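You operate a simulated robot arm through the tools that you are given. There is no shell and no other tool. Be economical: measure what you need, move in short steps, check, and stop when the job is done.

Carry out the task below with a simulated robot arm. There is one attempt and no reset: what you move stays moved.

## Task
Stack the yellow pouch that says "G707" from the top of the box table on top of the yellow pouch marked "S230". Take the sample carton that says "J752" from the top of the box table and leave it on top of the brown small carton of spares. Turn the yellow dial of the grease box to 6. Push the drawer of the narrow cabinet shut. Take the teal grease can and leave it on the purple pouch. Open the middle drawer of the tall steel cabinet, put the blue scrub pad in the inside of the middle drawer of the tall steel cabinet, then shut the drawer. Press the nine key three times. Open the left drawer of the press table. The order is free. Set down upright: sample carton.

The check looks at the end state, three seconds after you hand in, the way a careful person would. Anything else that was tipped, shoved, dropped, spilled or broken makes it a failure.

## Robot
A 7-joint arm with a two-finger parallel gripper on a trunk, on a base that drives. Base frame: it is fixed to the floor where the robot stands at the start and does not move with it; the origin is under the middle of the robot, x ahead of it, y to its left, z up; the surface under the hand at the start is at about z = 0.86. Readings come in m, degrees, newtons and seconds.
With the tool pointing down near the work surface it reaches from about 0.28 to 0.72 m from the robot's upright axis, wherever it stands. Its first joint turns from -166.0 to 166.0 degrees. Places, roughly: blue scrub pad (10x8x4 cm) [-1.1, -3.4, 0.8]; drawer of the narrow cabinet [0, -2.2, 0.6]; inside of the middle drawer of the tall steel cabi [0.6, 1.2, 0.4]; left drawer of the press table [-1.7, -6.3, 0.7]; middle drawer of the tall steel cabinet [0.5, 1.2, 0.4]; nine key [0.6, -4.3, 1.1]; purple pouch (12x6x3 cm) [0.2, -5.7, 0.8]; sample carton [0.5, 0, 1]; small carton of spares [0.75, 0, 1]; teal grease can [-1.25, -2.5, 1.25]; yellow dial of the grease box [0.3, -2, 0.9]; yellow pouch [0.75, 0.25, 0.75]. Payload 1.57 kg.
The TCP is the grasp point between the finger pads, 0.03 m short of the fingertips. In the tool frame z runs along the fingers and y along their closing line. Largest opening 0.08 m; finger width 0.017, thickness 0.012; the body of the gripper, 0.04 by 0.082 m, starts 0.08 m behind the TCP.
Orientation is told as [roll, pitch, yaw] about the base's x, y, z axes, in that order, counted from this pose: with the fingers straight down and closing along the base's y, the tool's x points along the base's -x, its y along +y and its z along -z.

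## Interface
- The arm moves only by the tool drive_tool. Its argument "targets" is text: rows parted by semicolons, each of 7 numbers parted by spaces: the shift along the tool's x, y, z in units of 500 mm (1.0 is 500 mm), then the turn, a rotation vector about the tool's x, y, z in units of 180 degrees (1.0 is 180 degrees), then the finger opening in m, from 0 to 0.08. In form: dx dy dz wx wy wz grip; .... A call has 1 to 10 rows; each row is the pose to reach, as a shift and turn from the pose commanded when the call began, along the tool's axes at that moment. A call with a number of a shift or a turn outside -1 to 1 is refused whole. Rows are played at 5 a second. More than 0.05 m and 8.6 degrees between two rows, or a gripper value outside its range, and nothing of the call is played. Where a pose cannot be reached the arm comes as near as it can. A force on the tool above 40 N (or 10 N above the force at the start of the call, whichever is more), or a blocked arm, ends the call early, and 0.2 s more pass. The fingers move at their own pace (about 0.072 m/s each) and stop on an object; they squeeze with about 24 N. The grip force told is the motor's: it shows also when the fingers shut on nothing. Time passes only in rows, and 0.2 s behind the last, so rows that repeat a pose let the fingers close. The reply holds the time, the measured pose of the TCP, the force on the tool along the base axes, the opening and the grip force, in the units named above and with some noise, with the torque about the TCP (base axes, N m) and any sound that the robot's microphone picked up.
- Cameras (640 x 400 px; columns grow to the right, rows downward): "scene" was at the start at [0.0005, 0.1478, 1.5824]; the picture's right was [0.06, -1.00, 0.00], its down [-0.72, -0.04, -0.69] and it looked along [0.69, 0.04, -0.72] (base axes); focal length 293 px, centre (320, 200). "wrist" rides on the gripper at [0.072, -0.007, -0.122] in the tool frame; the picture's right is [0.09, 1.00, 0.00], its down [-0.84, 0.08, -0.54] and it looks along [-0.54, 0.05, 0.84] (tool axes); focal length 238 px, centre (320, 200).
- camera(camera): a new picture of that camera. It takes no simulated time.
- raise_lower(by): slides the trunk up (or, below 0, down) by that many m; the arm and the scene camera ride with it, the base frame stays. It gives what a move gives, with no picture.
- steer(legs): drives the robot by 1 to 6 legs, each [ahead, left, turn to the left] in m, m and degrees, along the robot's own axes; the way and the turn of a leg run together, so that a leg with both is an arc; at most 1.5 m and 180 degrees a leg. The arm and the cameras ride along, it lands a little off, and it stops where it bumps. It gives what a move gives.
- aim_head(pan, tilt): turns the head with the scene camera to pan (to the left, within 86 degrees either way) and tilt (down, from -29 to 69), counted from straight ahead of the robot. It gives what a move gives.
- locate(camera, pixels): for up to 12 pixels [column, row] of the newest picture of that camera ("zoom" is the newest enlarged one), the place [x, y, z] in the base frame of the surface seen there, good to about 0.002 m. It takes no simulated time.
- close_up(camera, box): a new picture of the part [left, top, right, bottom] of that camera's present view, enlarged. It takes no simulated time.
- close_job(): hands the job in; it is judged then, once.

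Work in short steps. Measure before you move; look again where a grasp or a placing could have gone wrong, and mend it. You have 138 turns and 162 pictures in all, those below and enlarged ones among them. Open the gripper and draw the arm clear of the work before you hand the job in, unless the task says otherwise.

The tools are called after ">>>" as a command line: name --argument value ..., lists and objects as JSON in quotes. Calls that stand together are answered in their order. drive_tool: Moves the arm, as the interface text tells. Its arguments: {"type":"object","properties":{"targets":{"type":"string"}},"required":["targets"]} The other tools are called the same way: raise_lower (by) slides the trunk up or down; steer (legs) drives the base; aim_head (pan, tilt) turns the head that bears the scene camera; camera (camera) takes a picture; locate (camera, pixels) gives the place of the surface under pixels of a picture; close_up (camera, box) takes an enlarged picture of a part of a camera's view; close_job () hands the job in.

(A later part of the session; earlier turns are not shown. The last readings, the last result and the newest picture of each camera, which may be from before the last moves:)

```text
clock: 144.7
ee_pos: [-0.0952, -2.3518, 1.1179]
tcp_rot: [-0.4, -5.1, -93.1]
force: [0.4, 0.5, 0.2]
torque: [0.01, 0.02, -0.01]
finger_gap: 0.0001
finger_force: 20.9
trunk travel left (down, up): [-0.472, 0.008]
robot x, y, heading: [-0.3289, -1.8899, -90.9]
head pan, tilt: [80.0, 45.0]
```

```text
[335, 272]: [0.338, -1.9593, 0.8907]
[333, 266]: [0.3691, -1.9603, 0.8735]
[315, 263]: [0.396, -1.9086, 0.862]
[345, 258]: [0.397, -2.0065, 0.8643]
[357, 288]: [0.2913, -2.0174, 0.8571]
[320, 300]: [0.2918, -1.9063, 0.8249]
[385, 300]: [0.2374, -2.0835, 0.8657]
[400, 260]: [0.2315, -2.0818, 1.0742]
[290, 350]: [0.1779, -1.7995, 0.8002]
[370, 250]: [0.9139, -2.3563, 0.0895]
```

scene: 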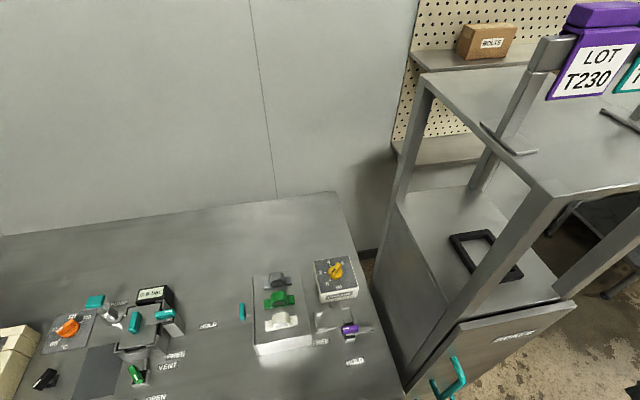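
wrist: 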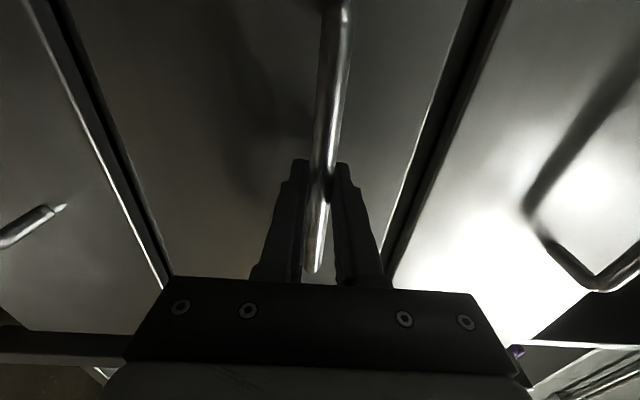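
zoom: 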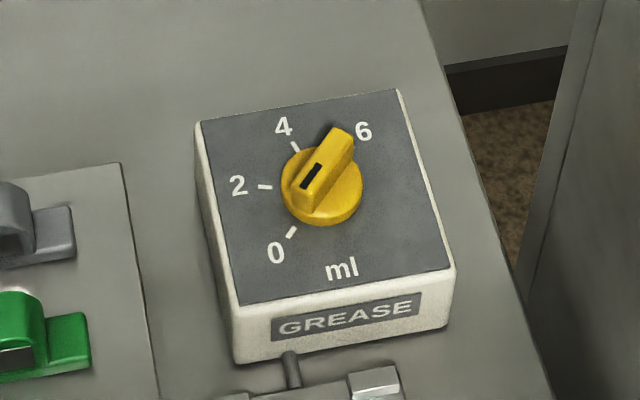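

>>> locate --camera "zoom" --pixels '[[345, 132], [305, 200], [300, 170], [322, 215], [312, 177], [291, 232], [264, 187], [295, 146], [363, 130], [358, 195], [285, 190], [325, 155]]'

>>> drive_tool --targets "0.09 0 0 0 0.029 0 0; 0.18 0 0 0 0.029 0 0; 0.27 0 0 0 0.029 0 0; 0.36 0 0 0 0.029 0 0; 0.45 0 0 0 0.029 0 0; 0.54 0.0 0 0 0.029 0 0; 0.63 0 0 0 0.029 0 0; 0.72 0 0 0 0.029 0 0; 0.78 0.03 0 0 0.029 0 0.0; 0.8 0.1 0 0 0.029 0 0.0"

```text
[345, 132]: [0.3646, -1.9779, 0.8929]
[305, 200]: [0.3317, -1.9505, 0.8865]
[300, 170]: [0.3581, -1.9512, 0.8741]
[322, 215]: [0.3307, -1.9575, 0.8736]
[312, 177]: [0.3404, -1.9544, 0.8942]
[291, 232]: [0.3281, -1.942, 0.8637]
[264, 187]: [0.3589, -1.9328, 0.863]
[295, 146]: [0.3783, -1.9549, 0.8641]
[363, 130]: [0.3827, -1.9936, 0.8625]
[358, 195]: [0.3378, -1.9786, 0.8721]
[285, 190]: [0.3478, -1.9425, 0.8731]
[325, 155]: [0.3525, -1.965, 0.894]
```

```text
clock: 146.9
ee_pos: [-0.0242, -1.9573, 1.0795]
tcp_rot: [-0.5, -0.1, -93.5]
force: [-0.2, -0.3, -0.9]
torque: [0.01, 0.0, -0.01]
finger_gap: 0.0
finger_force: 20.9
trunk travel left (down, up): [-0.472, 0.008]
robot x, y, heading: [-0.3278, -1.8897, -91.0]
head pan, tilt: [80.0, 45.0]
```

Dial centre ≈ (0.348, −1.964), disc z 0.873, bar top 0.894, bar axis −40°; black mark is at the "0" end. Move the base 4 cm closer, then the hand above the dial with yaw −40°.

>>> steer --legs '[[0, 0.04, 0]]'

>>> drive_tool --targets "0 0.08 0 0 0 -0.037 0.03; 0 0.16 0 0 0 -0.074 0.05; 0 0.24 0 0 0 -0.111 0.05; 0 0.32 0 0 0 -0.148 0.05; 0 0.4 0 0 0 -0.185 0.05; 0 0.48 0 0 0 -0.222 0.05; 0 0.56 0 0 0 -0.259 0.05; 0 0.6 0 0 0 -0.297 0.05; 0 0.6 0 0 0 -0.297 0.05"

>>> camera --camera "wrist"

>>> camera --camera "scene"

```text
clock: 147.9
ee_pos: [0.0152, -1.9593, 1.0808]
tcp_rot: [-0.4, 0.0, -93.3]
force: [0.4, -0.3, -0.7]
torque: [-0.02, 0.01, 0.0]
finger_gap: 0.0
finger_force: 21.7
trunk travel left (down, up): [-0.472, 0.008]
robot x, y, heading: [-0.2891, -1.8924, -91.1]
head pan, tilt: [80.0, 45.0]
```

```text
clock: 150.1
ee_pos: [0.3005, -1.9353, 1.0897]
tcp_rot: [-0.7, -1.2, -37.4]
force: [-0.1, 0.1, 0.5]
torque: [0.06, 0.05, 0.01]
finger_gap: 0.0498
finger_force: 0.1
trunk travel left (down, up): [-0.472, 0.008]
robot x, y, heading: [-0.2993, -1.8883, -90.7]
head pan, tilt: [80.0, 45.0]
stopped in row 9: the arm was blocked; the commanded pose is now the measured one
```

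```text
108 pictures are left
```

wrist: 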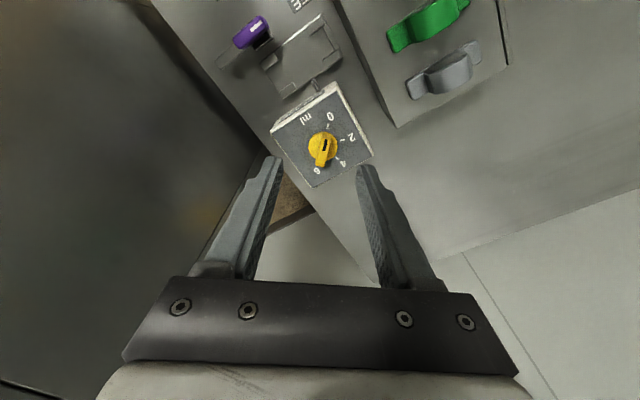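

```text
107 pictures are left
```

scene: 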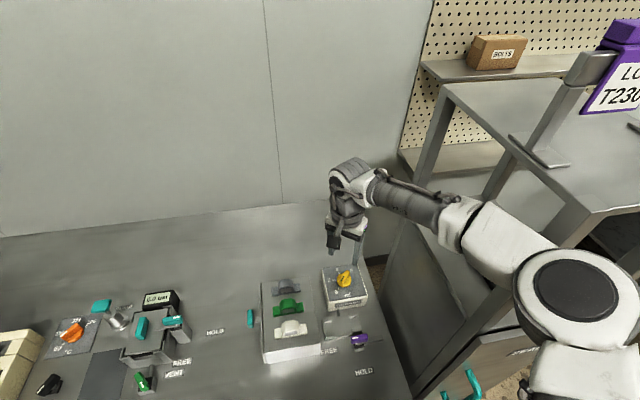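

The elbow touched the rack beside the dial. Shift the robot back (+y) 0.19 m so the arm reaches diagonally with the elbow clear.

>>> steer --legs '[[-0.19, 0, 0]]'

>>> camera --camera "scene"

>>> camera --camera "wrist"

```text
clock: 151.9
ee_pos: [0.3135, -1.784, 1.0786]
tcp_rot: [-0.5, 0.3, -38.7]
force: [-0.2, 0.2, 0.4]
torque: [-0.02, 0.01, -0.03]
finger_gap: 0.0498
finger_force: 0.2
trunk travel left (down, up): [-0.472, 0.008]
robot x, y, heading: [-0.2948, -1.707, -91.2]
head pan, tilt: [80.0, 45.0]
```

```text
106 pictures are left
```

scene: 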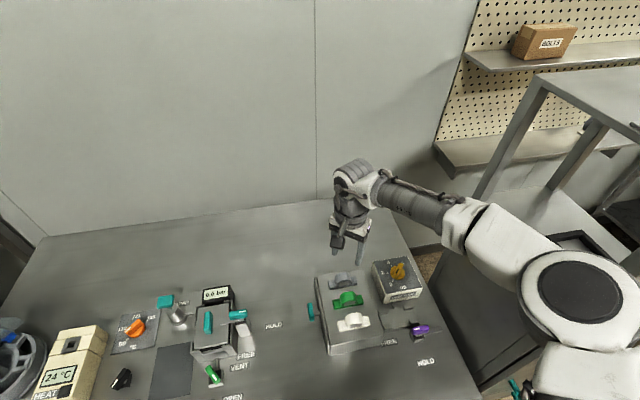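

```text
105 pictures are left
```

wrist: 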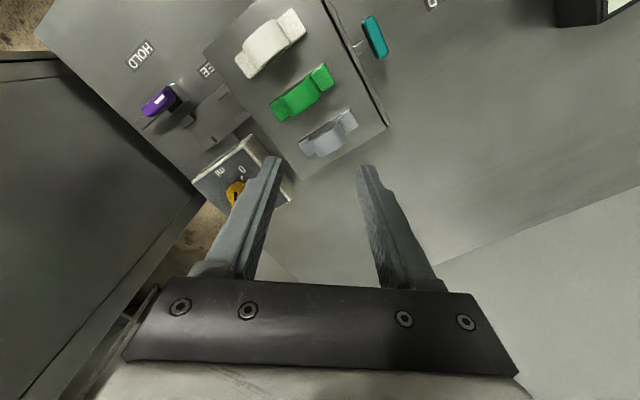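

>>> locate --camera "scene" --pixels '[[575, 290], [630, 290], [560, 245], [620, 340], [540, 85], [490, 190], [395, 268]]'

```text
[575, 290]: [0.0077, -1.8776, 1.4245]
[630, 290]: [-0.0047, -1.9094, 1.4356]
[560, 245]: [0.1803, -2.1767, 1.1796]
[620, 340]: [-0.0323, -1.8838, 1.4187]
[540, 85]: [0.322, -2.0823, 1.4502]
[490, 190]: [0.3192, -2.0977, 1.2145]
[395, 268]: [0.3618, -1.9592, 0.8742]
```

Shift a bit closer and further back to keep the elbow well clear of the rack.

>>> steer --legs '[[-0.1, 0.06, 0]]'

>>> drive_tool --targets "0 0 0.02 0 0 0 0.05; 0 0 0.04 0 0 0 0.05"

```text
clock: 153.4
ee_pos: [0.3199, -1.6827, 1.0789]
tcp_rot: [-0.4, 0.3, -39.0]
force: [0.3, -0.3, -0.1]
torque: [0.0, 0.01, 0.0]
finger_gap: 0.05
finger_force: 0.0
trunk travel left (down, up): [-0.472, 0.008]
robot x, y, heading: [-0.2859, -1.6013, -91.3]
head pan, tilt: [80.0, 45.0]
stopped in leg 1: the robot was blocked; the commanded pose is now the measured one
```

```text
clock: 154.0
ee_pos: [0.3191, -1.6821, 1.0572]
tcp_rot: [-0.3, 0.2, -38.9]
force: [0.7, 0.1, 0.3]
torque: [0.0, 0.01, -0.02]
finger_gap: 0.0501
finger_force: 0.1
trunk travel left (down, up): [-0.472, 0.008]
robot x, y, heading: [-0.285, -1.6041, -91.2]
head pan, tilt: [80.0, 45.0]
```

The base can't get closer than x≈−0.29. Go to y≈−1.72 and reach from there at nearly full extension.

>>> steer --legs '[[0.115, -0.006, 0]]'

>>> drive_tool --targets "-0.05 -0.03 0 0 0 0 0.05; -0.06 -0.1 0 0 0 0 0.05; -0.08 -0.16 0 0 0 0 0.05"

>>> camera --camera "scene"

>>> camera --camera "wrist"

```text
clock: 155.4
ee_pos: [0.3112, -1.7953, 1.0584]
tcp_rot: [-0.5, 0.3, -39.0]
force: [0.3, 0.8, 0.5]
torque: [0.02, 0.0, -0.02]
finger_gap: 0.0501
finger_force: 0.0
trunk travel left (down, up): [-0.472, 0.008]
robot x, y, heading: [-0.2929, -1.7176, -91.1]
head pan, tilt: [80.0, 45.0]
```

```text
clock: 156.2
ee_pos: [0.2922, -1.8834, 1.0586]
tcp_rot: [-0.4, 0.3, -38.9]
force: [0.4, -0.4, 0.5]
torque: [0.01, 0.01, -0.03]
finger_gap: 0.05
finger_force: 0.1
trunk travel left (down, up): [-0.472, 0.008]
robot x, y, heading: [-0.2923, -1.7157, -91.2]
head pan, tilt: [80.0, 45.0]
```

```text
104 pictures are left
```

scene: 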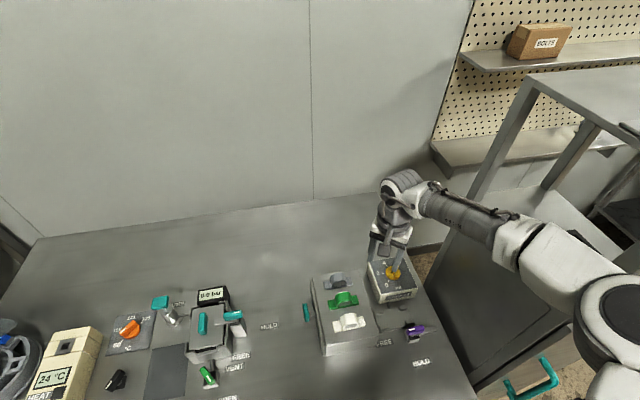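

```text
103 pictures are left
```

wrist: 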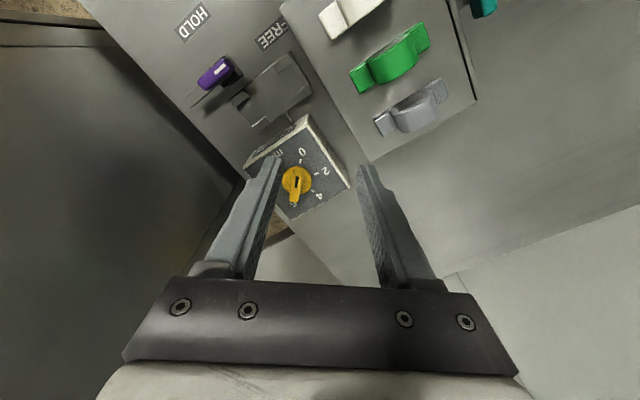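

>>> close_up --camera "wrist" --box '[240, 110, 360, 220]'

>>> locate --camera "scene" --pixels '[[610, 300], [600, 275], [560, 240], [520, 230]]'

```text
3.64 times, centred on (300, 165) of wrist
```

zoom: 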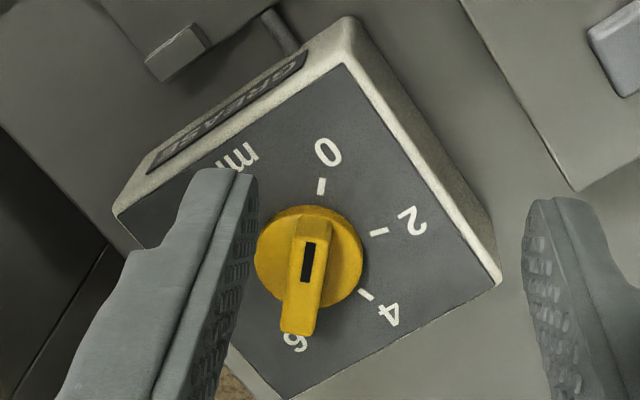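

```text
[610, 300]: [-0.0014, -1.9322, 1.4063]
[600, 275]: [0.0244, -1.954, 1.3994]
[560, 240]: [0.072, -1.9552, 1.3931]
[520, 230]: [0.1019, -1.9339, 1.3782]
```

The black mark is at the 0 end, so the dial reads 0; 6 is ~172° clockwise from above. Measure knob precisely.

>>> locate --camera "zoom" --pixels '[[262, 245], [358, 262], [312, 210], [345, 292], [272, 285], [300, 325], [315, 240], [308, 285], [320, 186], [379, 232], [366, 295], [295, 340]]'

```text
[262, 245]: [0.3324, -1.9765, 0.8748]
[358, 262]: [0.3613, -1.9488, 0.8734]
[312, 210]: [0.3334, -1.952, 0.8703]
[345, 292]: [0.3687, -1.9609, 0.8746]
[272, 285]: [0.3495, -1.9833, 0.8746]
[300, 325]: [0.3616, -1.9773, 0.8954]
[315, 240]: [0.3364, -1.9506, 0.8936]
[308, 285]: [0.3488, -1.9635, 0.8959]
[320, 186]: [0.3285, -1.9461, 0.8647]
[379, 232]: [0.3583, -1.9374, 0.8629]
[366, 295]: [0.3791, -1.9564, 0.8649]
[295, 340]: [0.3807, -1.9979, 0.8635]
```

Knob centre (0.348, −1.9635), bar axis −46°, so a 180° clockwise turn is needed. Go above and descend to z 0.908.

>>> drive_tool --targets "-0.063 0.012 0.03 0 0 0.017 0.05; -0.125 0.024 0.06 0 0 0.034 0.05; -0.156 -0.015 0.1 0 0 0.034 0.05; -0.187 -0.054 0.14 0 0 0.034 0.05; -0.187 -0.054 0.2 0 0 0.034 0.05; -0.187 -0.054 0.24 0 0 0.034 0.05; -0.187 -0.054 0.24 0 0 0.034 0.05"

>>> camera --camera "wrist"

>>> camera --camera "scene"

```text
clock: 157.8
ee_pos: [0.3486, -1.9641, 0.9391]
tcp_rot: [-0.5, 0.2, -45.0]
force: [-0.8, 0.0, 0.4]
torque: [0.01, 0.0, -0.01]
finger_gap: 0.0501
finger_force: 0.0
trunk travel left (down, up): [-0.472, 0.008]
robot x, y, heading: [-0.2937, -1.718, -90.9]
head pan, tilt: [80.0, 45.0]
```

```text
101 pictures are left
```

wrist: 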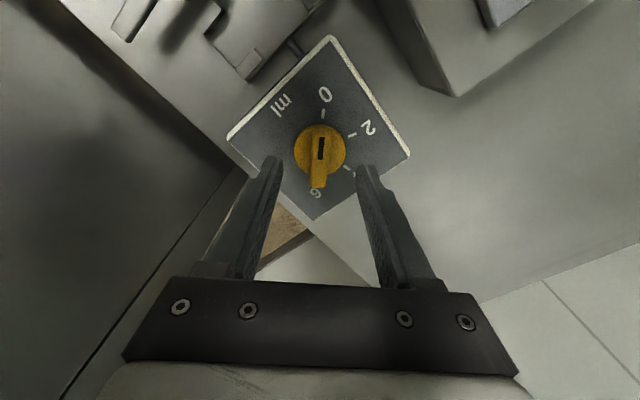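

```text
100 pictures are left
```

scene: 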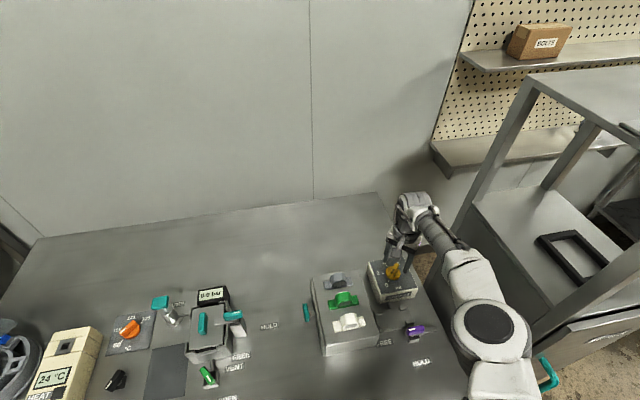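

Aligned. Descend 31 mm and close on the bar.

>>> drive_tool --targets "0 0 0.04 0 0 0 0.05; 0 0 0.062 0 0 0 0.05; 0 0 0.062 0 0 0 0.03; 0 0 0.062 0 0 0 0.0; 0 0 0.062 0 0 0 0.0; 0 0 0.062 0 0 0 0.0"

```text
clock: 159.2
ee_pos: [0.3481, -1.9645, 0.9079]
tcp_rot: [-0.3, 0.2, -45.0]
force: [3.8, 2.6, -1.2]
torque: [0.13, -0.76, 0.03]
finger_gap: 0.0139
finger_force: 30.9
trunk travel left (down, up): [-0.472, 0.008]
robot x, y, heading: [-0.2917, -1.7141, -91.2]
head pan, tilt: [80.0, 45.0]
```

Gripped (0.0139). Turn clockwise ~80° (wz positive).

>>> drive_tool --targets "0 0 0 0 0 0.045 0; 0 0 0 0 0 0.09 0; 0 0 0 0 0 0.135 0; 0 0 0 0 0 0.18 0; 0 0 0 0 0 0.225 0; 0 0 0 0 0 0.27 0; 0 0 0 0 0 0.315 0; 0 0 0 0 0 0.36 0; 0 0 0 0 0 0.405 0; 0 0 0 0 0 0.45 0"

>>> camera --camera "scene"

```text
clock: 161.4
ee_pos: [0.3502, -1.9629, 0.9072]
tcp_rot: [0.3, -0.2, -126.2]
force: [37.0, 2.6, 7.5]
torque: [-0.07, -0.34, 0.06]
finger_gap: 0.014
finger_force: 29.8
trunk travel left (down, up): [-0.472, 0.008]
robot x, y, heading: [-0.2913, -1.7196, -91.2]
head pan, tilt: [80.0, 45.0]
```

```text
99 pictures are left
```

scene: 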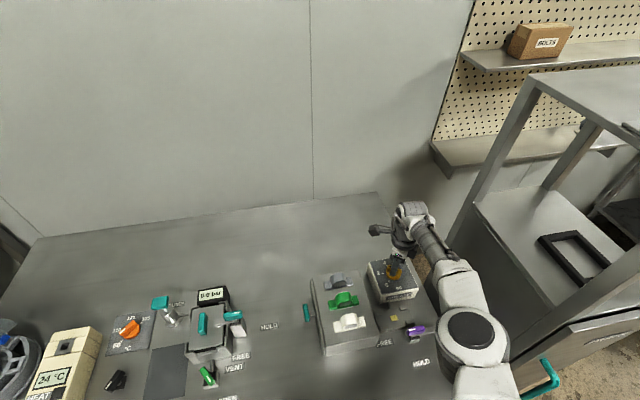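

Side force built up from axis offset. Open, rise and look at the dial.

>>> drive_tool --targets "0 0 0 0 0 0 0.05; 0 0 0 0 0 0 0.05; 0 0 -0.06 0 0 0 0.05; 0 0 -0.12 0 0 0 0.05; 0 0 -0.16 0 0 0 0.05"

>>> camera --camera "wrist"

>>> close_up --camera "scene" --box '[350, 230, 440, 310]'

```text
clock: 162.6
ee_pos: [0.3476, -1.9642, 0.9897]
tcp_rot: [-0.2, -0.4, -126.1]
force: [0.5, -0.1, -0.2]
torque: [-0.02, 0.01, 0.01]
finger_gap: 0.05
finger_force: 0.1
trunk travel left (down, up): [-0.472, 0.008]
robot x, y, heading: [-0.2912, -1.7194, -91.3]
head pan, tilt: [80.0, 45.0]
```

```text
98 pictures are left
```

wrist: 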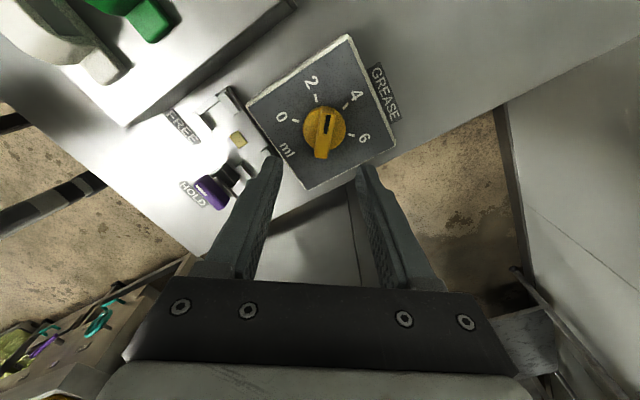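

```text
5.00 times, centred on (395, 270) of scene
```

zoom: 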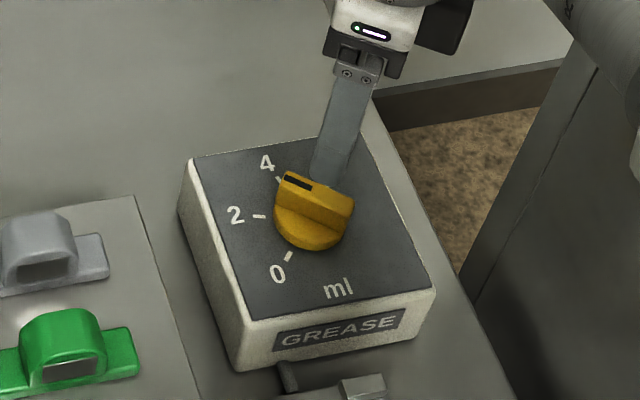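

Dial now reads ~2.7; 99° more clockwise is needed. Rotate the open hand 180° back (to yaw ≈ +54°) for a second bite.

>>> drive_tool --targets "0 0 0 0 0 -0.047 0.05; 0 0 0 0 0 -0.094 0.05; 0 0 0 0 0 -0.141 0.05; 0 0 0 0 0 -0.188 0.05; 0 0 0 0 0 -0.235 0.05; 0 0 0 0 0 -0.282 0.05; 0 0 0 0 0 -0.329 0.05; 0 0 0 0 0 -0.376 0.05; 0 0 0 0 0 -0.423 0.05; 0 0 0 0 0 -0.47 0.05"

>>> drive_tool --targets "0 0 0 0 0 -0.047 0.05; 0 0 0 0 0 -0.094 0.05; 0 0 0 0 0 -0.141 0.05; 0 0 0 0 0 -0.188 0.05; 0 0 0 0 0 -0.235 0.05; 0 0 0 0 0 -0.282 0.05; 0 0 0 0 0 -0.329 0.05; 0 0 0 0 0 -0.376 0.05; 0 0 0 0 0 -0.423 0.05; 0 0 0 0 0 -0.47 0.05"

>>> camera --camera "wrist"

```text
clock: 164.8
ee_pos: [0.3477, -1.9647, 0.9875]
tcp_rot: [-0.4, 0.3, -41.3]
force: [0.1, -0.1, 0.0]
torque: [-0.02, -0.01, -0.01]
finger_gap: 0.0502
finger_force: 0.0
trunk travel left (down, up): [-0.472, 0.008]
robot x, y, heading: [-0.2966, -1.7142, -90.9]
head pan, tilt: [80.0, 45.0]
```

```text
clock: 167.0
ee_pos: [0.267, -1.9425, 0.9607]
tcp_rot: [-1.2, 0.1, 8.0]
force: [0.1, 0.1, 0.3]
torque: [0.03, -0.01, -0.02]
finger_gap: 0.0499
finger_force: 0.1
out of reach, approached as far as the arm can: row 5, 6, 7, 8, 9, 10
trunk travel left (down, up): [-0.472, 0.008]
robot x, y, heading: [-0.2934, -1.716, -90.9]
head pan, tilt: [80.0, 45.0]
```

```text
96 pictures are left
```

wrist: 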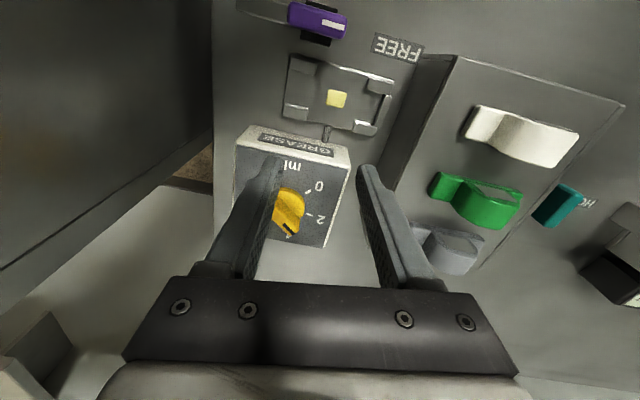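

That way is a joint limit; so the other direction has room. Return above the dial and go to yaw −126°, then grip and continue clockwise.

>>> drive_tool --targets "-0.01 -0.01 -0.04 0 0 0.045 0.05; -0.05 -0.025 -0.06 0 0 0.09 0.05; -0.1 -0.045 -0.06 0 0 0.135 0.05; -0.153 -0.065 -0.06 0 0 0.18 0.05; -0.153 -0.065 -0.06 0 0 0.225 0.05; -0.153 -0.065 -0.06 0 0 0.27 0.05; -0.153 -0.065 -0.06 0 0 0.315 0.05; -0.153 -0.065 -0.06 0 0 0.36 0.05; -0.153 -0.065 -0.06 0 0 0.405 0.05; -0.153 -0.065 -0.06 0 0 0.45 0.05"

>>> drive_tool --targets "0 0 0 0 0 0.045 0.05; 0 0 0 0 0 0.09 0.05; 0 0 0 0 0 0.135 0.05; 0 0 0 0 0 0.18 0.05; 0 0 0 0 0 0.225 0.05; 0 0 0 0 0 0.27 0.05; 0 0 0 0 0 0.294 0.05; 0 0 0 0 0 0.294 0.05"

>>> close_up --camera "wrist" --box '[240, 40, 400, 190]'

```text
clock: 169.2
ee_pos: [0.3506, -1.9625, 0.9898]
tcp_rot: [-0.3, -1.3, -73.3]
force: [0.3, -0.3, 0.9]
torque: [0.03, -0.02, -0.02]
finger_gap: 0.05
finger_force: 0.0
trunk travel left (down, up): [-0.472, 0.008]
robot x, y, heading: [-0.2914, -1.7165, -91.2]
head pan, tilt: [80.0, 45.0]
```

```text
clock: 171.0
ee_pos: [0.3493, -1.961, 0.9892]
tcp_rot: [0.7, -1.1, -125.9]
force: [-0.4, 0.2, -0.3]
torque: [0.01, -0.02, -0.02]
finger_gap: 0.0499
finger_force: 0.0
trunk travel left (down, up): [-0.472, 0.008]
robot x, y, heading: [-0.2935, -1.7133, -91.2]
head pan, tilt: [80.0, 45.0]
```

```text
2.67 times, centred on (320, 115) of wrist
```

zoom: 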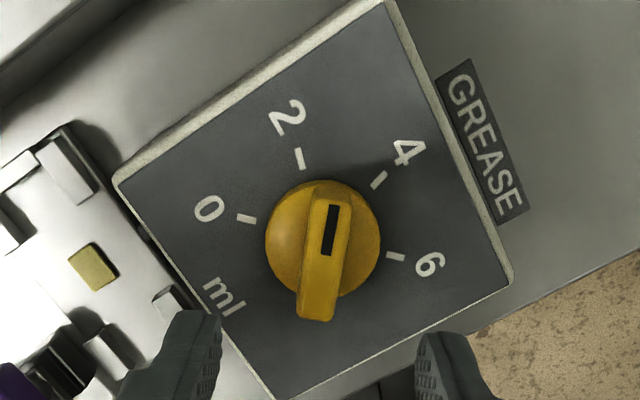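

>>> locate --camera "zoom" --pixels '[[270, 240], [378, 243], [300, 190], [290, 285], [330, 290], [340, 200], [313, 315], [320, 250], [247, 218], [395, 257]]'

```text
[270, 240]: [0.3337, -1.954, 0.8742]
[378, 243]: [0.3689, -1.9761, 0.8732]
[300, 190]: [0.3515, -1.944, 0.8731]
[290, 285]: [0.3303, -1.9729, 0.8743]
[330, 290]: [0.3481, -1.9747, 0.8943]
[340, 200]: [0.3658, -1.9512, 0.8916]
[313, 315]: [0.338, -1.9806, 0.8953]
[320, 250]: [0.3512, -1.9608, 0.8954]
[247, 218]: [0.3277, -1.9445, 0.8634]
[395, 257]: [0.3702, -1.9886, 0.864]
```

Centre ≈ (0.3495, −1.9655). Descend, grip and turn in steps.

>>> drive_tool --targets "-0.006 0.004 0.06 0 0 0.02 0.05; -0.006 0.004 0.12 0 0 0.02 0.05; -0.006 0.004 0.163 0 0 0.02 0.05; -0.006 0.004 0.163 0 0 0.02 0.0; -0.006 0.004 0.163 0 0 0.02 0.0; -0.006 0.004 0.163 0 0 0.02 0.0"

>>> drive_tool --targets "0 0 0 0 0 0.045 0; 0 0 0 0 0 0.09 0; 0 0 0 0 0 0.135 0; 0 0 0 0 0 0.18 0; 0 0 0 0 0 0.225 0; 0 0 0 0 0 0.27 0"

```text
clock: 172.4
ee_pos: [0.3478, -1.9671, 0.9059]
tcp_rot: [0.8, -0.9, -129.6]
force: [7.3, -3.6, -0.8]
torque: [0.23, 0.29, -0.04]
finger_gap: 0.0143
finger_force: 30.4
trunk travel left (down, up): [-0.472, 0.008]
robot x, y, heading: [-0.2922, -1.7161, -90.9]
head pan, tilt: [80.0, 45.0]
```

```text
clock: 173.8
ee_pos: [0.3465, -1.9649, 0.9061]
tcp_rot: [1.1, -0.2, -178.2]
force: [-13.2, 6.9, -3.5]
torque: [0.72, 1.01, 0.02]
finger_gap: 0.0142
finger_force: 30.2
trunk travel left (down, up): [-0.472, 0.008]
robot x, y, heading: [-0.2924, -1.7175, -90.9]
head pan, tilt: [80.0, 45.0]
```

Turning fine. Continue the remaining ~46° with a small recentring.

>>> drive_tool --targets "-0.003 -0.002 0 0 0 0.045 0; -0.003 -0.002 0 0 0 0.09 0; -0.003 -0.002 0 0 0 0.135 0; -0.003 -0.002 0 0 0 0.18 0; -0.003 -0.002 0 0 0 0.225 0; -0.003 -0.002 0 0 0 0.25 0"

>>> close_up --camera "scene" --box '[350, 230, 440, 310]'

>>> close_up --camera "wrist" --box '[240, 60, 400, 260]'

```text
clock: 175.2
ee_pos: [0.3482, -1.9638, 0.9076]
tcp_rot: [0.8, 0.7, 136.8]
force: [2.7, 17.5, -15.5]
torque: [1.05, -0.12, 0.05]
finger_gap: 0.0141
finger_force: 30.3
trunk travel left (down, up): [-0.472, 0.008]
robot x, y, heading: [-0.2933, -1.7163, -90.9]
head pan, tilt: [80.0, 45.0]
```

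```text
5.00 times, centred on (395, 270) of scene
```

zoom: 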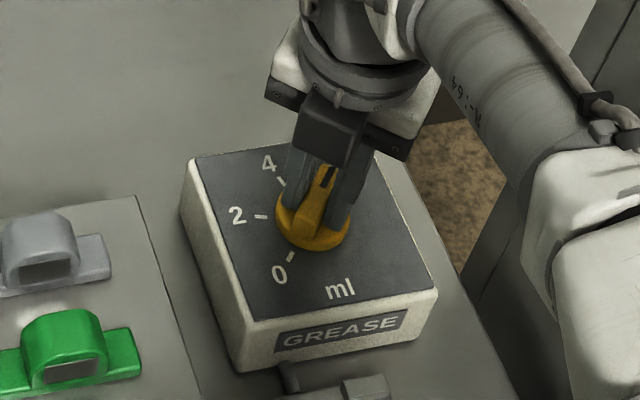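

```text
2.00 times, centred on (320, 160) of wrist
```

zoom: 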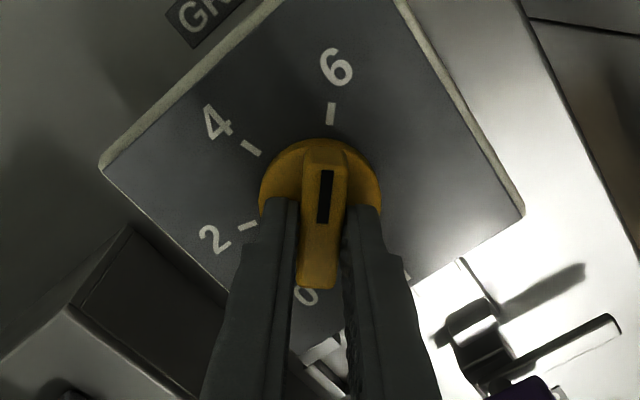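

The pointer looks at 6. Release, rise and check.

>>> drive_tool --targets "0 0 0 0 0 0 0.05; 0 0 0 0 0 0 0.05; 0 0 -0.06 0 0 0 0.05; 0 0 -0.14 0 0 0 0.05; 0 0 -0.18 0 0 0 0.05"

>>> close_up --camera "wrist" --box '[240, 40, 400, 190]'

```text
clock: 176.4
ee_pos: [0.3442, -1.9644, 0.9962]
tcp_rot: [0.8, 0.8, 136.8]
force: [0.0, 0.1, -0.3]
torque: [0.02, 0.0, 0.01]
finger_gap: 0.0501
finger_force: 0.0
trunk travel left (down, up): [-0.472, 0.008]
robot x, y, heading: [-0.296, -1.7119, -90.9]
head pan, tilt: [80.0, 45.0]
```

```text
2.67 times, centred on (320, 115) of wrist
```

zoom: 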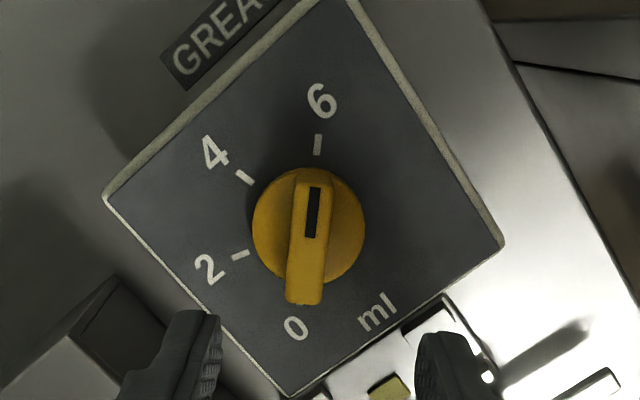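

Pointer exactly at 6. Retract the hand up and back while unwinding the yaw.

>>> drive_tool --targets "0 0 -0.09 0 0 -0.045 0.05; -0.06 0.005 -0.16 0 0 -0.09 0.05; -0.13 0.01 -0.16 0 0 -0.135 0.05; -0.2 0.015 -0.16 0 0 -0.18 0.05; -0.27 0.02 -0.16 0 0 -0.225 0.05; -0.34 0.025 -0.16 0 0 -0.27 0.05; -0.41 0.03 -0.16 0 0 -0.315 0.05; -0.48 0.035 -0.16 0 0 -0.36 0.05; -0.55 0.04 -0.16 0 0 -0.405 0.05; -0.62 0.045 -0.16 0 0 -0.45 0.05"

>>> camera --camera "scene"

```text
clock: 178.6
ee_pos: [0.1037, -1.7652, 1.0715]
tcp_rot: [1.1, -0.7, -142.0]
force: [-0.5, 1.6, 0.0]
torque: [-0.01, -0.03, -0.02]
finger_gap: 0.05
finger_force: 0.1
trunk travel left (down, up): [-0.472, 0.008]
robot x, y, heading: [-0.2953, -1.7167, -90.9]
head pan, tilt: [80.0, 45.0]
```

```text
91 pictures are left
```

scene: 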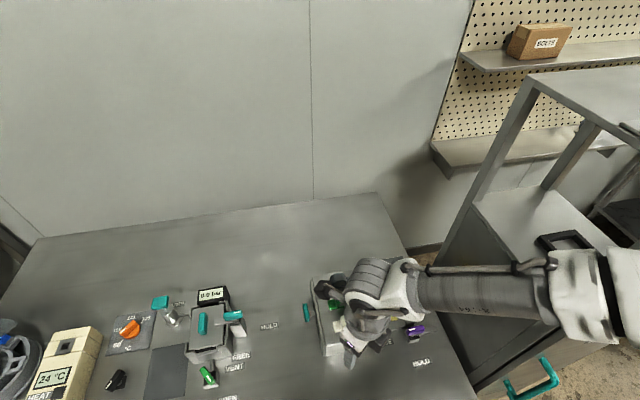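

Swing the hand round to the front of the robot (−y) for travel.

>>> drive_tool --targets "-0.087 0.026 -0.02 0 0 -0.03 0.03; -0.173 0.052 -0.02 0 0 -0.06 0.02; -0.26 0.079 -0.02 0 0 -0.09 0; -0.346 0.105 -0.02 0 0 -0.12 0; -0.433 0.131 -0.02 0 0 -0.15 0; -0.518 0.136 -0.02 0 0 -0.18 0; -0.603 0.14 -0.02 0 0 -0.21 0; -0.688 0.145 -0.02 0 0 -0.24 0; -0.773 0.15 -0.02 0 0 -0.27 0; -0.857 0.155 -0.02 0 0 -0.28 0"

>>> aim_head --pan -30 --tilt 30

>>> camera --camera "scene"

```text
clock: 180.8
ee_pos: [-0.1852, -2.0877, 1.0889]
tcp_rot: [0.1, -1.2, -91.7]
force: [-0.3, 0.3, -0.1]
torque: [-0.02, -0.02, 0.0]
finger_gap: 0.0002
finger_force: 21.8
trunk travel left (down, up): [-0.472, 0.008]
robot x, y, heading: [-0.2893, -1.7148, -91.0]
head pan, tilt: [80.0, 45.0]
```

```text
clock: 182.7
ee_pos: [-0.1849, -2.0864, 1.0896]
tcp_rot: [0.0, -1.2, -91.9]
force: [-0.2, 0.2, -0.6]
torque: [-0.02, -0.01, 0.01]
finger_gap: 0.0
finger_force: 21.0
trunk travel left (down, up): [-0.472, 0.008]
robot x, y, heading: [-0.2956, -1.716, -91.2]
head pan, tilt: [-30.0, 30.0]
```

```text
90 pictures are left
```

scene: 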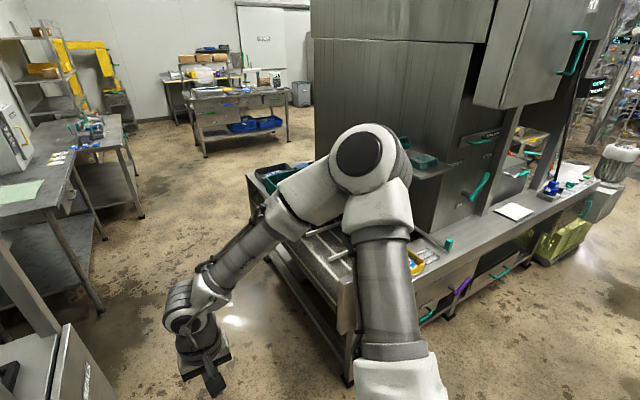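

>>> close_up --camera "scene" --box '[240, 120, 520, 290]'

>>> locate --camera "scene" --pixels '[[425, 158], [415, 175], [440, 172], [275, 170], [420, 258], [400, 150], [330, 100], [250, 195], [350, 300], [500, 70]]'

```text
2.29 times, centred on (380, 205) of scene
```

zoom: 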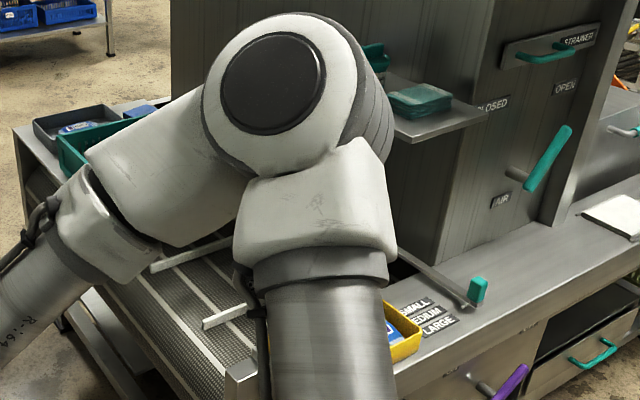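

```text
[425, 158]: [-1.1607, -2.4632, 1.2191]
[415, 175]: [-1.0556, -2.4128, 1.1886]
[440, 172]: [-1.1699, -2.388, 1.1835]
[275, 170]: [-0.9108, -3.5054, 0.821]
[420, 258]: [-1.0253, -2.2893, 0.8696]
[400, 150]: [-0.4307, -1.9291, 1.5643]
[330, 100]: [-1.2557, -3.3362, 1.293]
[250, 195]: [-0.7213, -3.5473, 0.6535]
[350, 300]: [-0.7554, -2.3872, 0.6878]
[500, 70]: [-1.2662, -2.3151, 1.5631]
```

The can sits near a small shelf on the washer, best reached from its +y side. Look right for free floor before driving there.

>>> aim_head --pan -80 --tilt 35

>>> camera --camera "scene"

```text
clock: 183.9
ee_pos: [-0.1849, -2.0871, 1.0896]
tcp_rot: [0.0, -1.2, -91.7]
force: [-0.1, 0.1, 0.5]
torque: [-0.02, 0.03, 0.03]
finger_gap: 0.0
finger_force: 21.5
trunk travel left (down, up): [-0.472, 0.008]
robot x, y, heading: [-0.2922, -1.7163, -91.2]
head pan, tilt: [-80.0, 35.0]
```

```text
88 pictures are left
```

scene: 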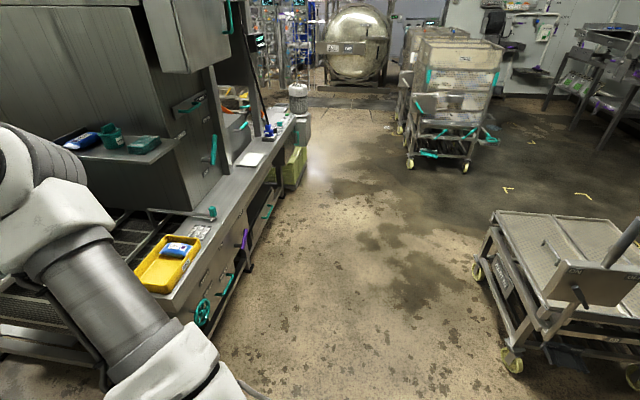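

>>> close_up --camera "scene" --box '[40, 90, 240, 300]'

>>> locate --camera "scene" --pixels '[[112, 137], [112, 127], [145, 145], [85, 142], [160, 160], [165, 272], [510, 370], [475, 270], [500, 212], [245, 240], [200, 310], [215, 160]]'

```text
1.90 times, centred on (140, 195) of scene
```

zoom: 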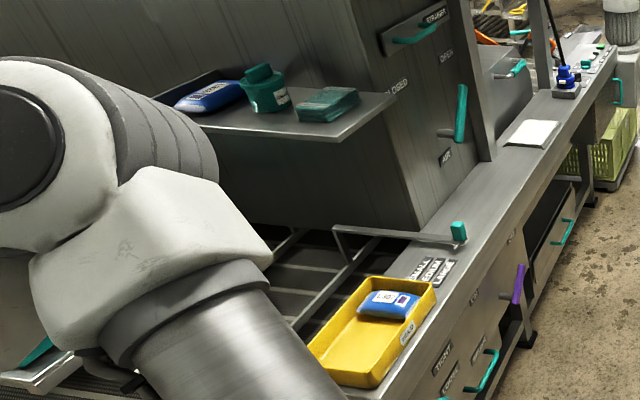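

```text
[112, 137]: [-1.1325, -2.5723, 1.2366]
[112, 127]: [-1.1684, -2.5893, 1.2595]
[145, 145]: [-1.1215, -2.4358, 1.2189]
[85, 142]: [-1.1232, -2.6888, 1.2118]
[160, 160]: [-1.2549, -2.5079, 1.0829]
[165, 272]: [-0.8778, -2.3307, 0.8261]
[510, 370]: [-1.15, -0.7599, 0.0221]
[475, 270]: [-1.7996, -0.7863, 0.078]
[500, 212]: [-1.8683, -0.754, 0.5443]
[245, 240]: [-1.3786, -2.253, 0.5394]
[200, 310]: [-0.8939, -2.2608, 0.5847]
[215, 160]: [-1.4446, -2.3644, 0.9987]
```

The grease can is the teal jar at ~(−1.145, −2.575) on the shelf (z≈1.18). Measure jar outline and the hanging door above.

>>> locate --camera "zoom" --pixels '[[240, 85], [290, 98], [262, 110], [265, 95], [246, 72], [270, 70], [258, 62], [330, 138], [300, 105], [360, 100], [200, 105], [390, 100]]'

>>> locate --camera "scene" --pixels '[[155, 55], [190, 72], [228, 60], [150, 10], [225, 5], [120, 90]]'

>>> close_up --camera "scene" --box '[50, 100, 190, 180]'

```text
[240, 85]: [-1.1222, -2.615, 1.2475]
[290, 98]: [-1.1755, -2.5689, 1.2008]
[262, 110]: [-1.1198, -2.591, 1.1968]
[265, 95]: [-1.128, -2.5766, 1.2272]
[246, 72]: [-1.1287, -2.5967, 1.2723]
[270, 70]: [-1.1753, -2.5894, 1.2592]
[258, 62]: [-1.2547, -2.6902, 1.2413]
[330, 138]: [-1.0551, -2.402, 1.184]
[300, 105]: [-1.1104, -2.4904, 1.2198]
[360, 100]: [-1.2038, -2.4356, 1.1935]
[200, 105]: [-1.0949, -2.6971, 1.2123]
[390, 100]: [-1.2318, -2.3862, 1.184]
```

```text
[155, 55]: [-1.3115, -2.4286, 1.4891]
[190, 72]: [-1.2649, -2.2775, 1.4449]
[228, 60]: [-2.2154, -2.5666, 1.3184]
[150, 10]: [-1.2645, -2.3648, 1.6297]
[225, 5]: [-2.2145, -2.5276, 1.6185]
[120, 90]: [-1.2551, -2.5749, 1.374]
```

```text
4.57 times, centred on (120, 140) of scene
```

zoom: 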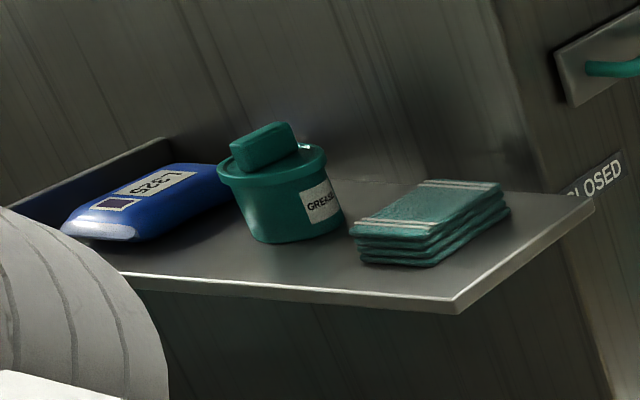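

>>> locate --camera "zoom" --pixels '[[234, 150], [292, 126], [238, 166], [297, 145], [265, 150], [222, 178], [326, 163], [250, 235], [340, 215], [360, 250], [505, 205], [150, 235]]'

```text
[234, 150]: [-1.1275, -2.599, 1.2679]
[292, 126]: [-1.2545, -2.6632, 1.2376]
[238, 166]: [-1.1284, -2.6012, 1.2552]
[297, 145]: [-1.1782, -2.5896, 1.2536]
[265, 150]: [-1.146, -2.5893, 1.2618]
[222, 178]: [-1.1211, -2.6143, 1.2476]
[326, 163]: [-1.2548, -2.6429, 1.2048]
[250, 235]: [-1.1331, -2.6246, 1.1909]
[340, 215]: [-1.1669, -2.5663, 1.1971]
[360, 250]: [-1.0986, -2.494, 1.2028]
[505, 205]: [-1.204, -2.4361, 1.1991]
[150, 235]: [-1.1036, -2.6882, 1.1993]
```

The knob on the can lies along x (centre ≈ (−1.153, −2.603), z 1.24–1.27). I'll reach it from the aisle (+x side) with a tilted tool. Drive ahead to y≈−2.52.

>>> steer --legs '[[0.82, -0.12, 1]]'

>>> aim_head --pan -82 --tilt 30

>>> camera --camera "scene"

```text
clock: 189.7
ee_pos: [-0.316, -2.9178, 1.0901]
tcp_rot: [0.1, -1.2, -90.9]
force: [-0.4, 0.0, 0.4]
torque: [0.02, -0.02, -0.04]
finger_gap: 0.0
finger_force: 21.5
trunk travel left (down, up): [-0.472, 0.008]
robot x, y, heading: [-0.4246, -2.5467, -90.6]
head pan, tilt: [-80.0, 35.0]
```

```text
clock: 190.4
ee_pos: [-0.3145, -2.9181, 1.0894]
tcp_rot: [0.0, -1.2, -91.0]
force: [0.0, 0.4, 0.7]
torque: [0.0, 0.01, 0.03]
finger_gap: 0.0001
finger_force: 21.2
trunk travel left (down, up): [-0.472, 0.008]
robot x, y, heading: [-0.424, -2.5498, -90.5]
head pan, tilt: [-82.0, 30.0]
```

```text
85 pictures are left
```

scene: 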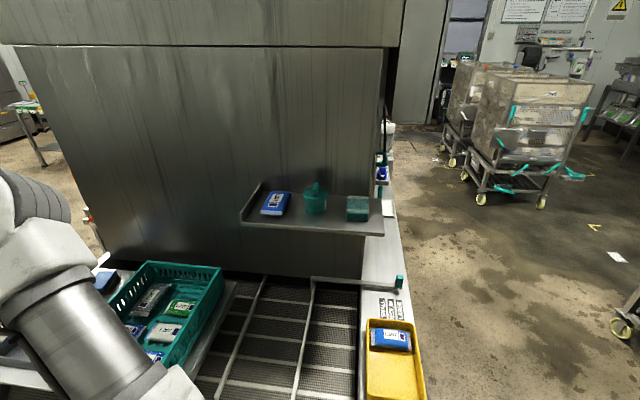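

>>> locate --camera "scene" --pixels '[[200, 44], [390, 40], [315, 190], [302, 190], [328, 192], [315, 184], [315, 212], [313, 196], [383, 232], [242, 225], [275, 205], [360, 205]]'

>>> close_up --camera "scene" --box '[240, 170, 400, 250]'

```text
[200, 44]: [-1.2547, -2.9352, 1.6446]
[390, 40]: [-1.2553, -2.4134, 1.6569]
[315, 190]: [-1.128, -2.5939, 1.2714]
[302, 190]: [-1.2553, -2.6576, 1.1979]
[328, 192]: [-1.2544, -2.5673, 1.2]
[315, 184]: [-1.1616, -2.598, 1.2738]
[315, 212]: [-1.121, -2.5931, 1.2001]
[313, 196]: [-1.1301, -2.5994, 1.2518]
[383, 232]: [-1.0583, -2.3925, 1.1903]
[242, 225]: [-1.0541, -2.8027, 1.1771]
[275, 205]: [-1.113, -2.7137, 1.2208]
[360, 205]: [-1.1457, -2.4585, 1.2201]
```

```text
4.00 times, centred on (320, 210) of scene
```

zoom: 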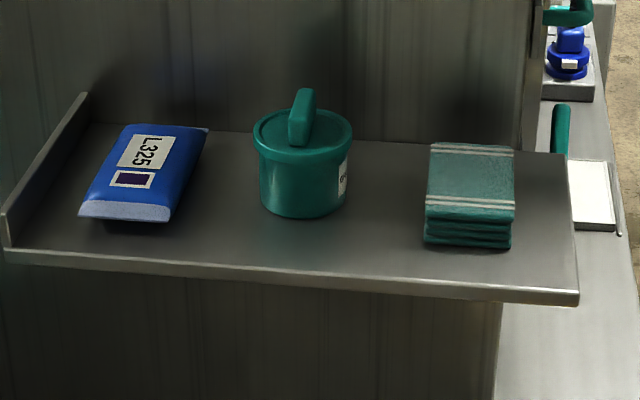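

>>> locate --camera "zoom" --pixels '[[291, 140], [308, 141], [298, 142], [298, 95], [310, 93], [258, 145], [348, 145], [300, 155], [262, 195], [343, 195], [300, 215], [301, 120]]'

```text
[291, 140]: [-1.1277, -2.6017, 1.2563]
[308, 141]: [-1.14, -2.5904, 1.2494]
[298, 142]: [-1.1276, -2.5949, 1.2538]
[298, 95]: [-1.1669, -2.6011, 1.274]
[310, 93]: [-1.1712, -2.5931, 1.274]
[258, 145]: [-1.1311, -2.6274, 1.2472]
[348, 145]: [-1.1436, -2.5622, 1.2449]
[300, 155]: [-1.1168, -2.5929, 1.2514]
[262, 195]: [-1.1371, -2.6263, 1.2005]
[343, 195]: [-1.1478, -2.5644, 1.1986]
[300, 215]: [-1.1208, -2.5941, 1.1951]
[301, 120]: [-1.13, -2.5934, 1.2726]
```

Knob: centre (−1.150, −2.5965), 12 mm wide in y, top 1.274. Swing the arm to the right over the conveyor, raising and yawing.

>>> drive_tool --targets "-0.005 -0.087 -0.031 0 0 0.047 0; -0.01 -0.174 -0.063 0 0 0.094 0; -0.015 -0.261 -0.094 0 0 0.141 0; -0.02 -0.348 -0.126 0 0 0.188 0; -0.024 -0.436 -0.157 0 0 0.235 0; -0.029 -0.523 -0.188 0 0 0.282 0; -0.034 -0.61 -0.22 0 0 0.329 0; 0.026 -0.672 -0.26 0 0 0.376 0; 0.087 -0.735 -0.3 0 0 0.423 0; 0.147 -0.797 -0.34 0 0 0.47 0"

>>> camera --camera "scene"

```text
clock: 192.6
ee_pos: [-0.7125, -2.8323, 1.2583]
tcp_rot: [1.2, 0.0, -175.7]
force: [-0.3, -0.5, 0.0]
torque: [-0.01, -0.01, 0.0]
finger_gap: 0.0
finger_force: 20.9
trunk travel left (down, up): [-0.472, 0.008]
robot x, y, heading: [-0.4302, -2.5507, -90.3]
head pan, tilt: [-82.0, 30.0]
```

```text
83 pictures are left
```

scene: 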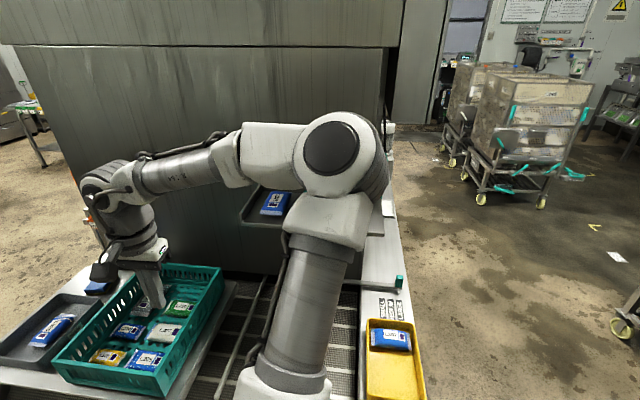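

Elbow path is clear. Move to staging in front of the shelf with a 35° forward tilt, fingers open.

>>> drive_tool --targets "-0.053 -0.056 -0.032 0 -0.022 0.003 0; -0.106 -0.113 -0.063 0 -0.043 0.005 0.02; -0.159 -0.169 -0.095 0 -0.065 0.008 0.04; -0.212 -0.225 -0.126 0 -0.086 0.01 0.05; -0.266 -0.282 -0.158 0 -0.108 0.012 0.05; -0.319 -0.338 -0.189 0 -0.13 0.015 0.05; -0.372 -0.394 -0.221 0 -0.151 0.017 0.05; -0.425 -0.451 -0.252 0 -0.173 0.02 0.05; -0.478 -0.507 -0.284 0 -0.194 0.022 0.05; -0.478 -0.507 -0.284 0 -0.194 0.022 0.05"

>>> camera --camera "wrist"

>>> camera --camera "scene"

```text
clock: 194.8
ee_pos: [-0.9664, -2.5959, 1.3967]
tcp_rot: [2.9, -34.9, 179.0]
force: [0.4, -0.2, 0.7]
torque: [-0.03, 0.02, -0.03]
finger_gap: 0.0499
finger_force: 0.0
trunk travel left (down, up): [-0.472, 0.008]
robot x, y, heading: [-0.4281, -2.5482, -90.1]
head pan, tilt: [-82.0, 30.0]
```

```text
82 pictures are left
```

wrist: 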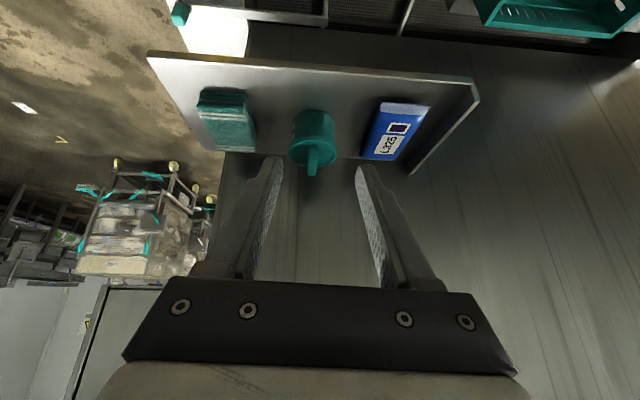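

```text
81 pictures are left
```

scene: 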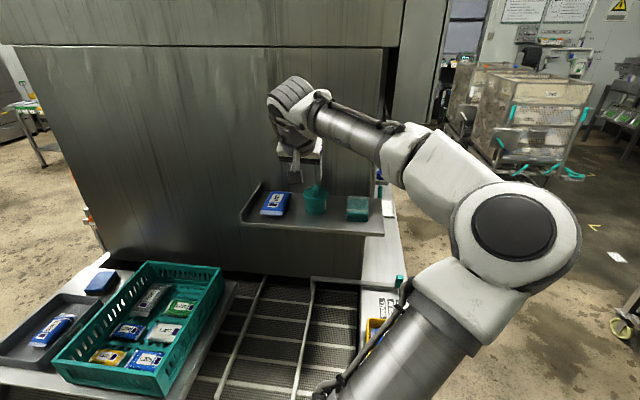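

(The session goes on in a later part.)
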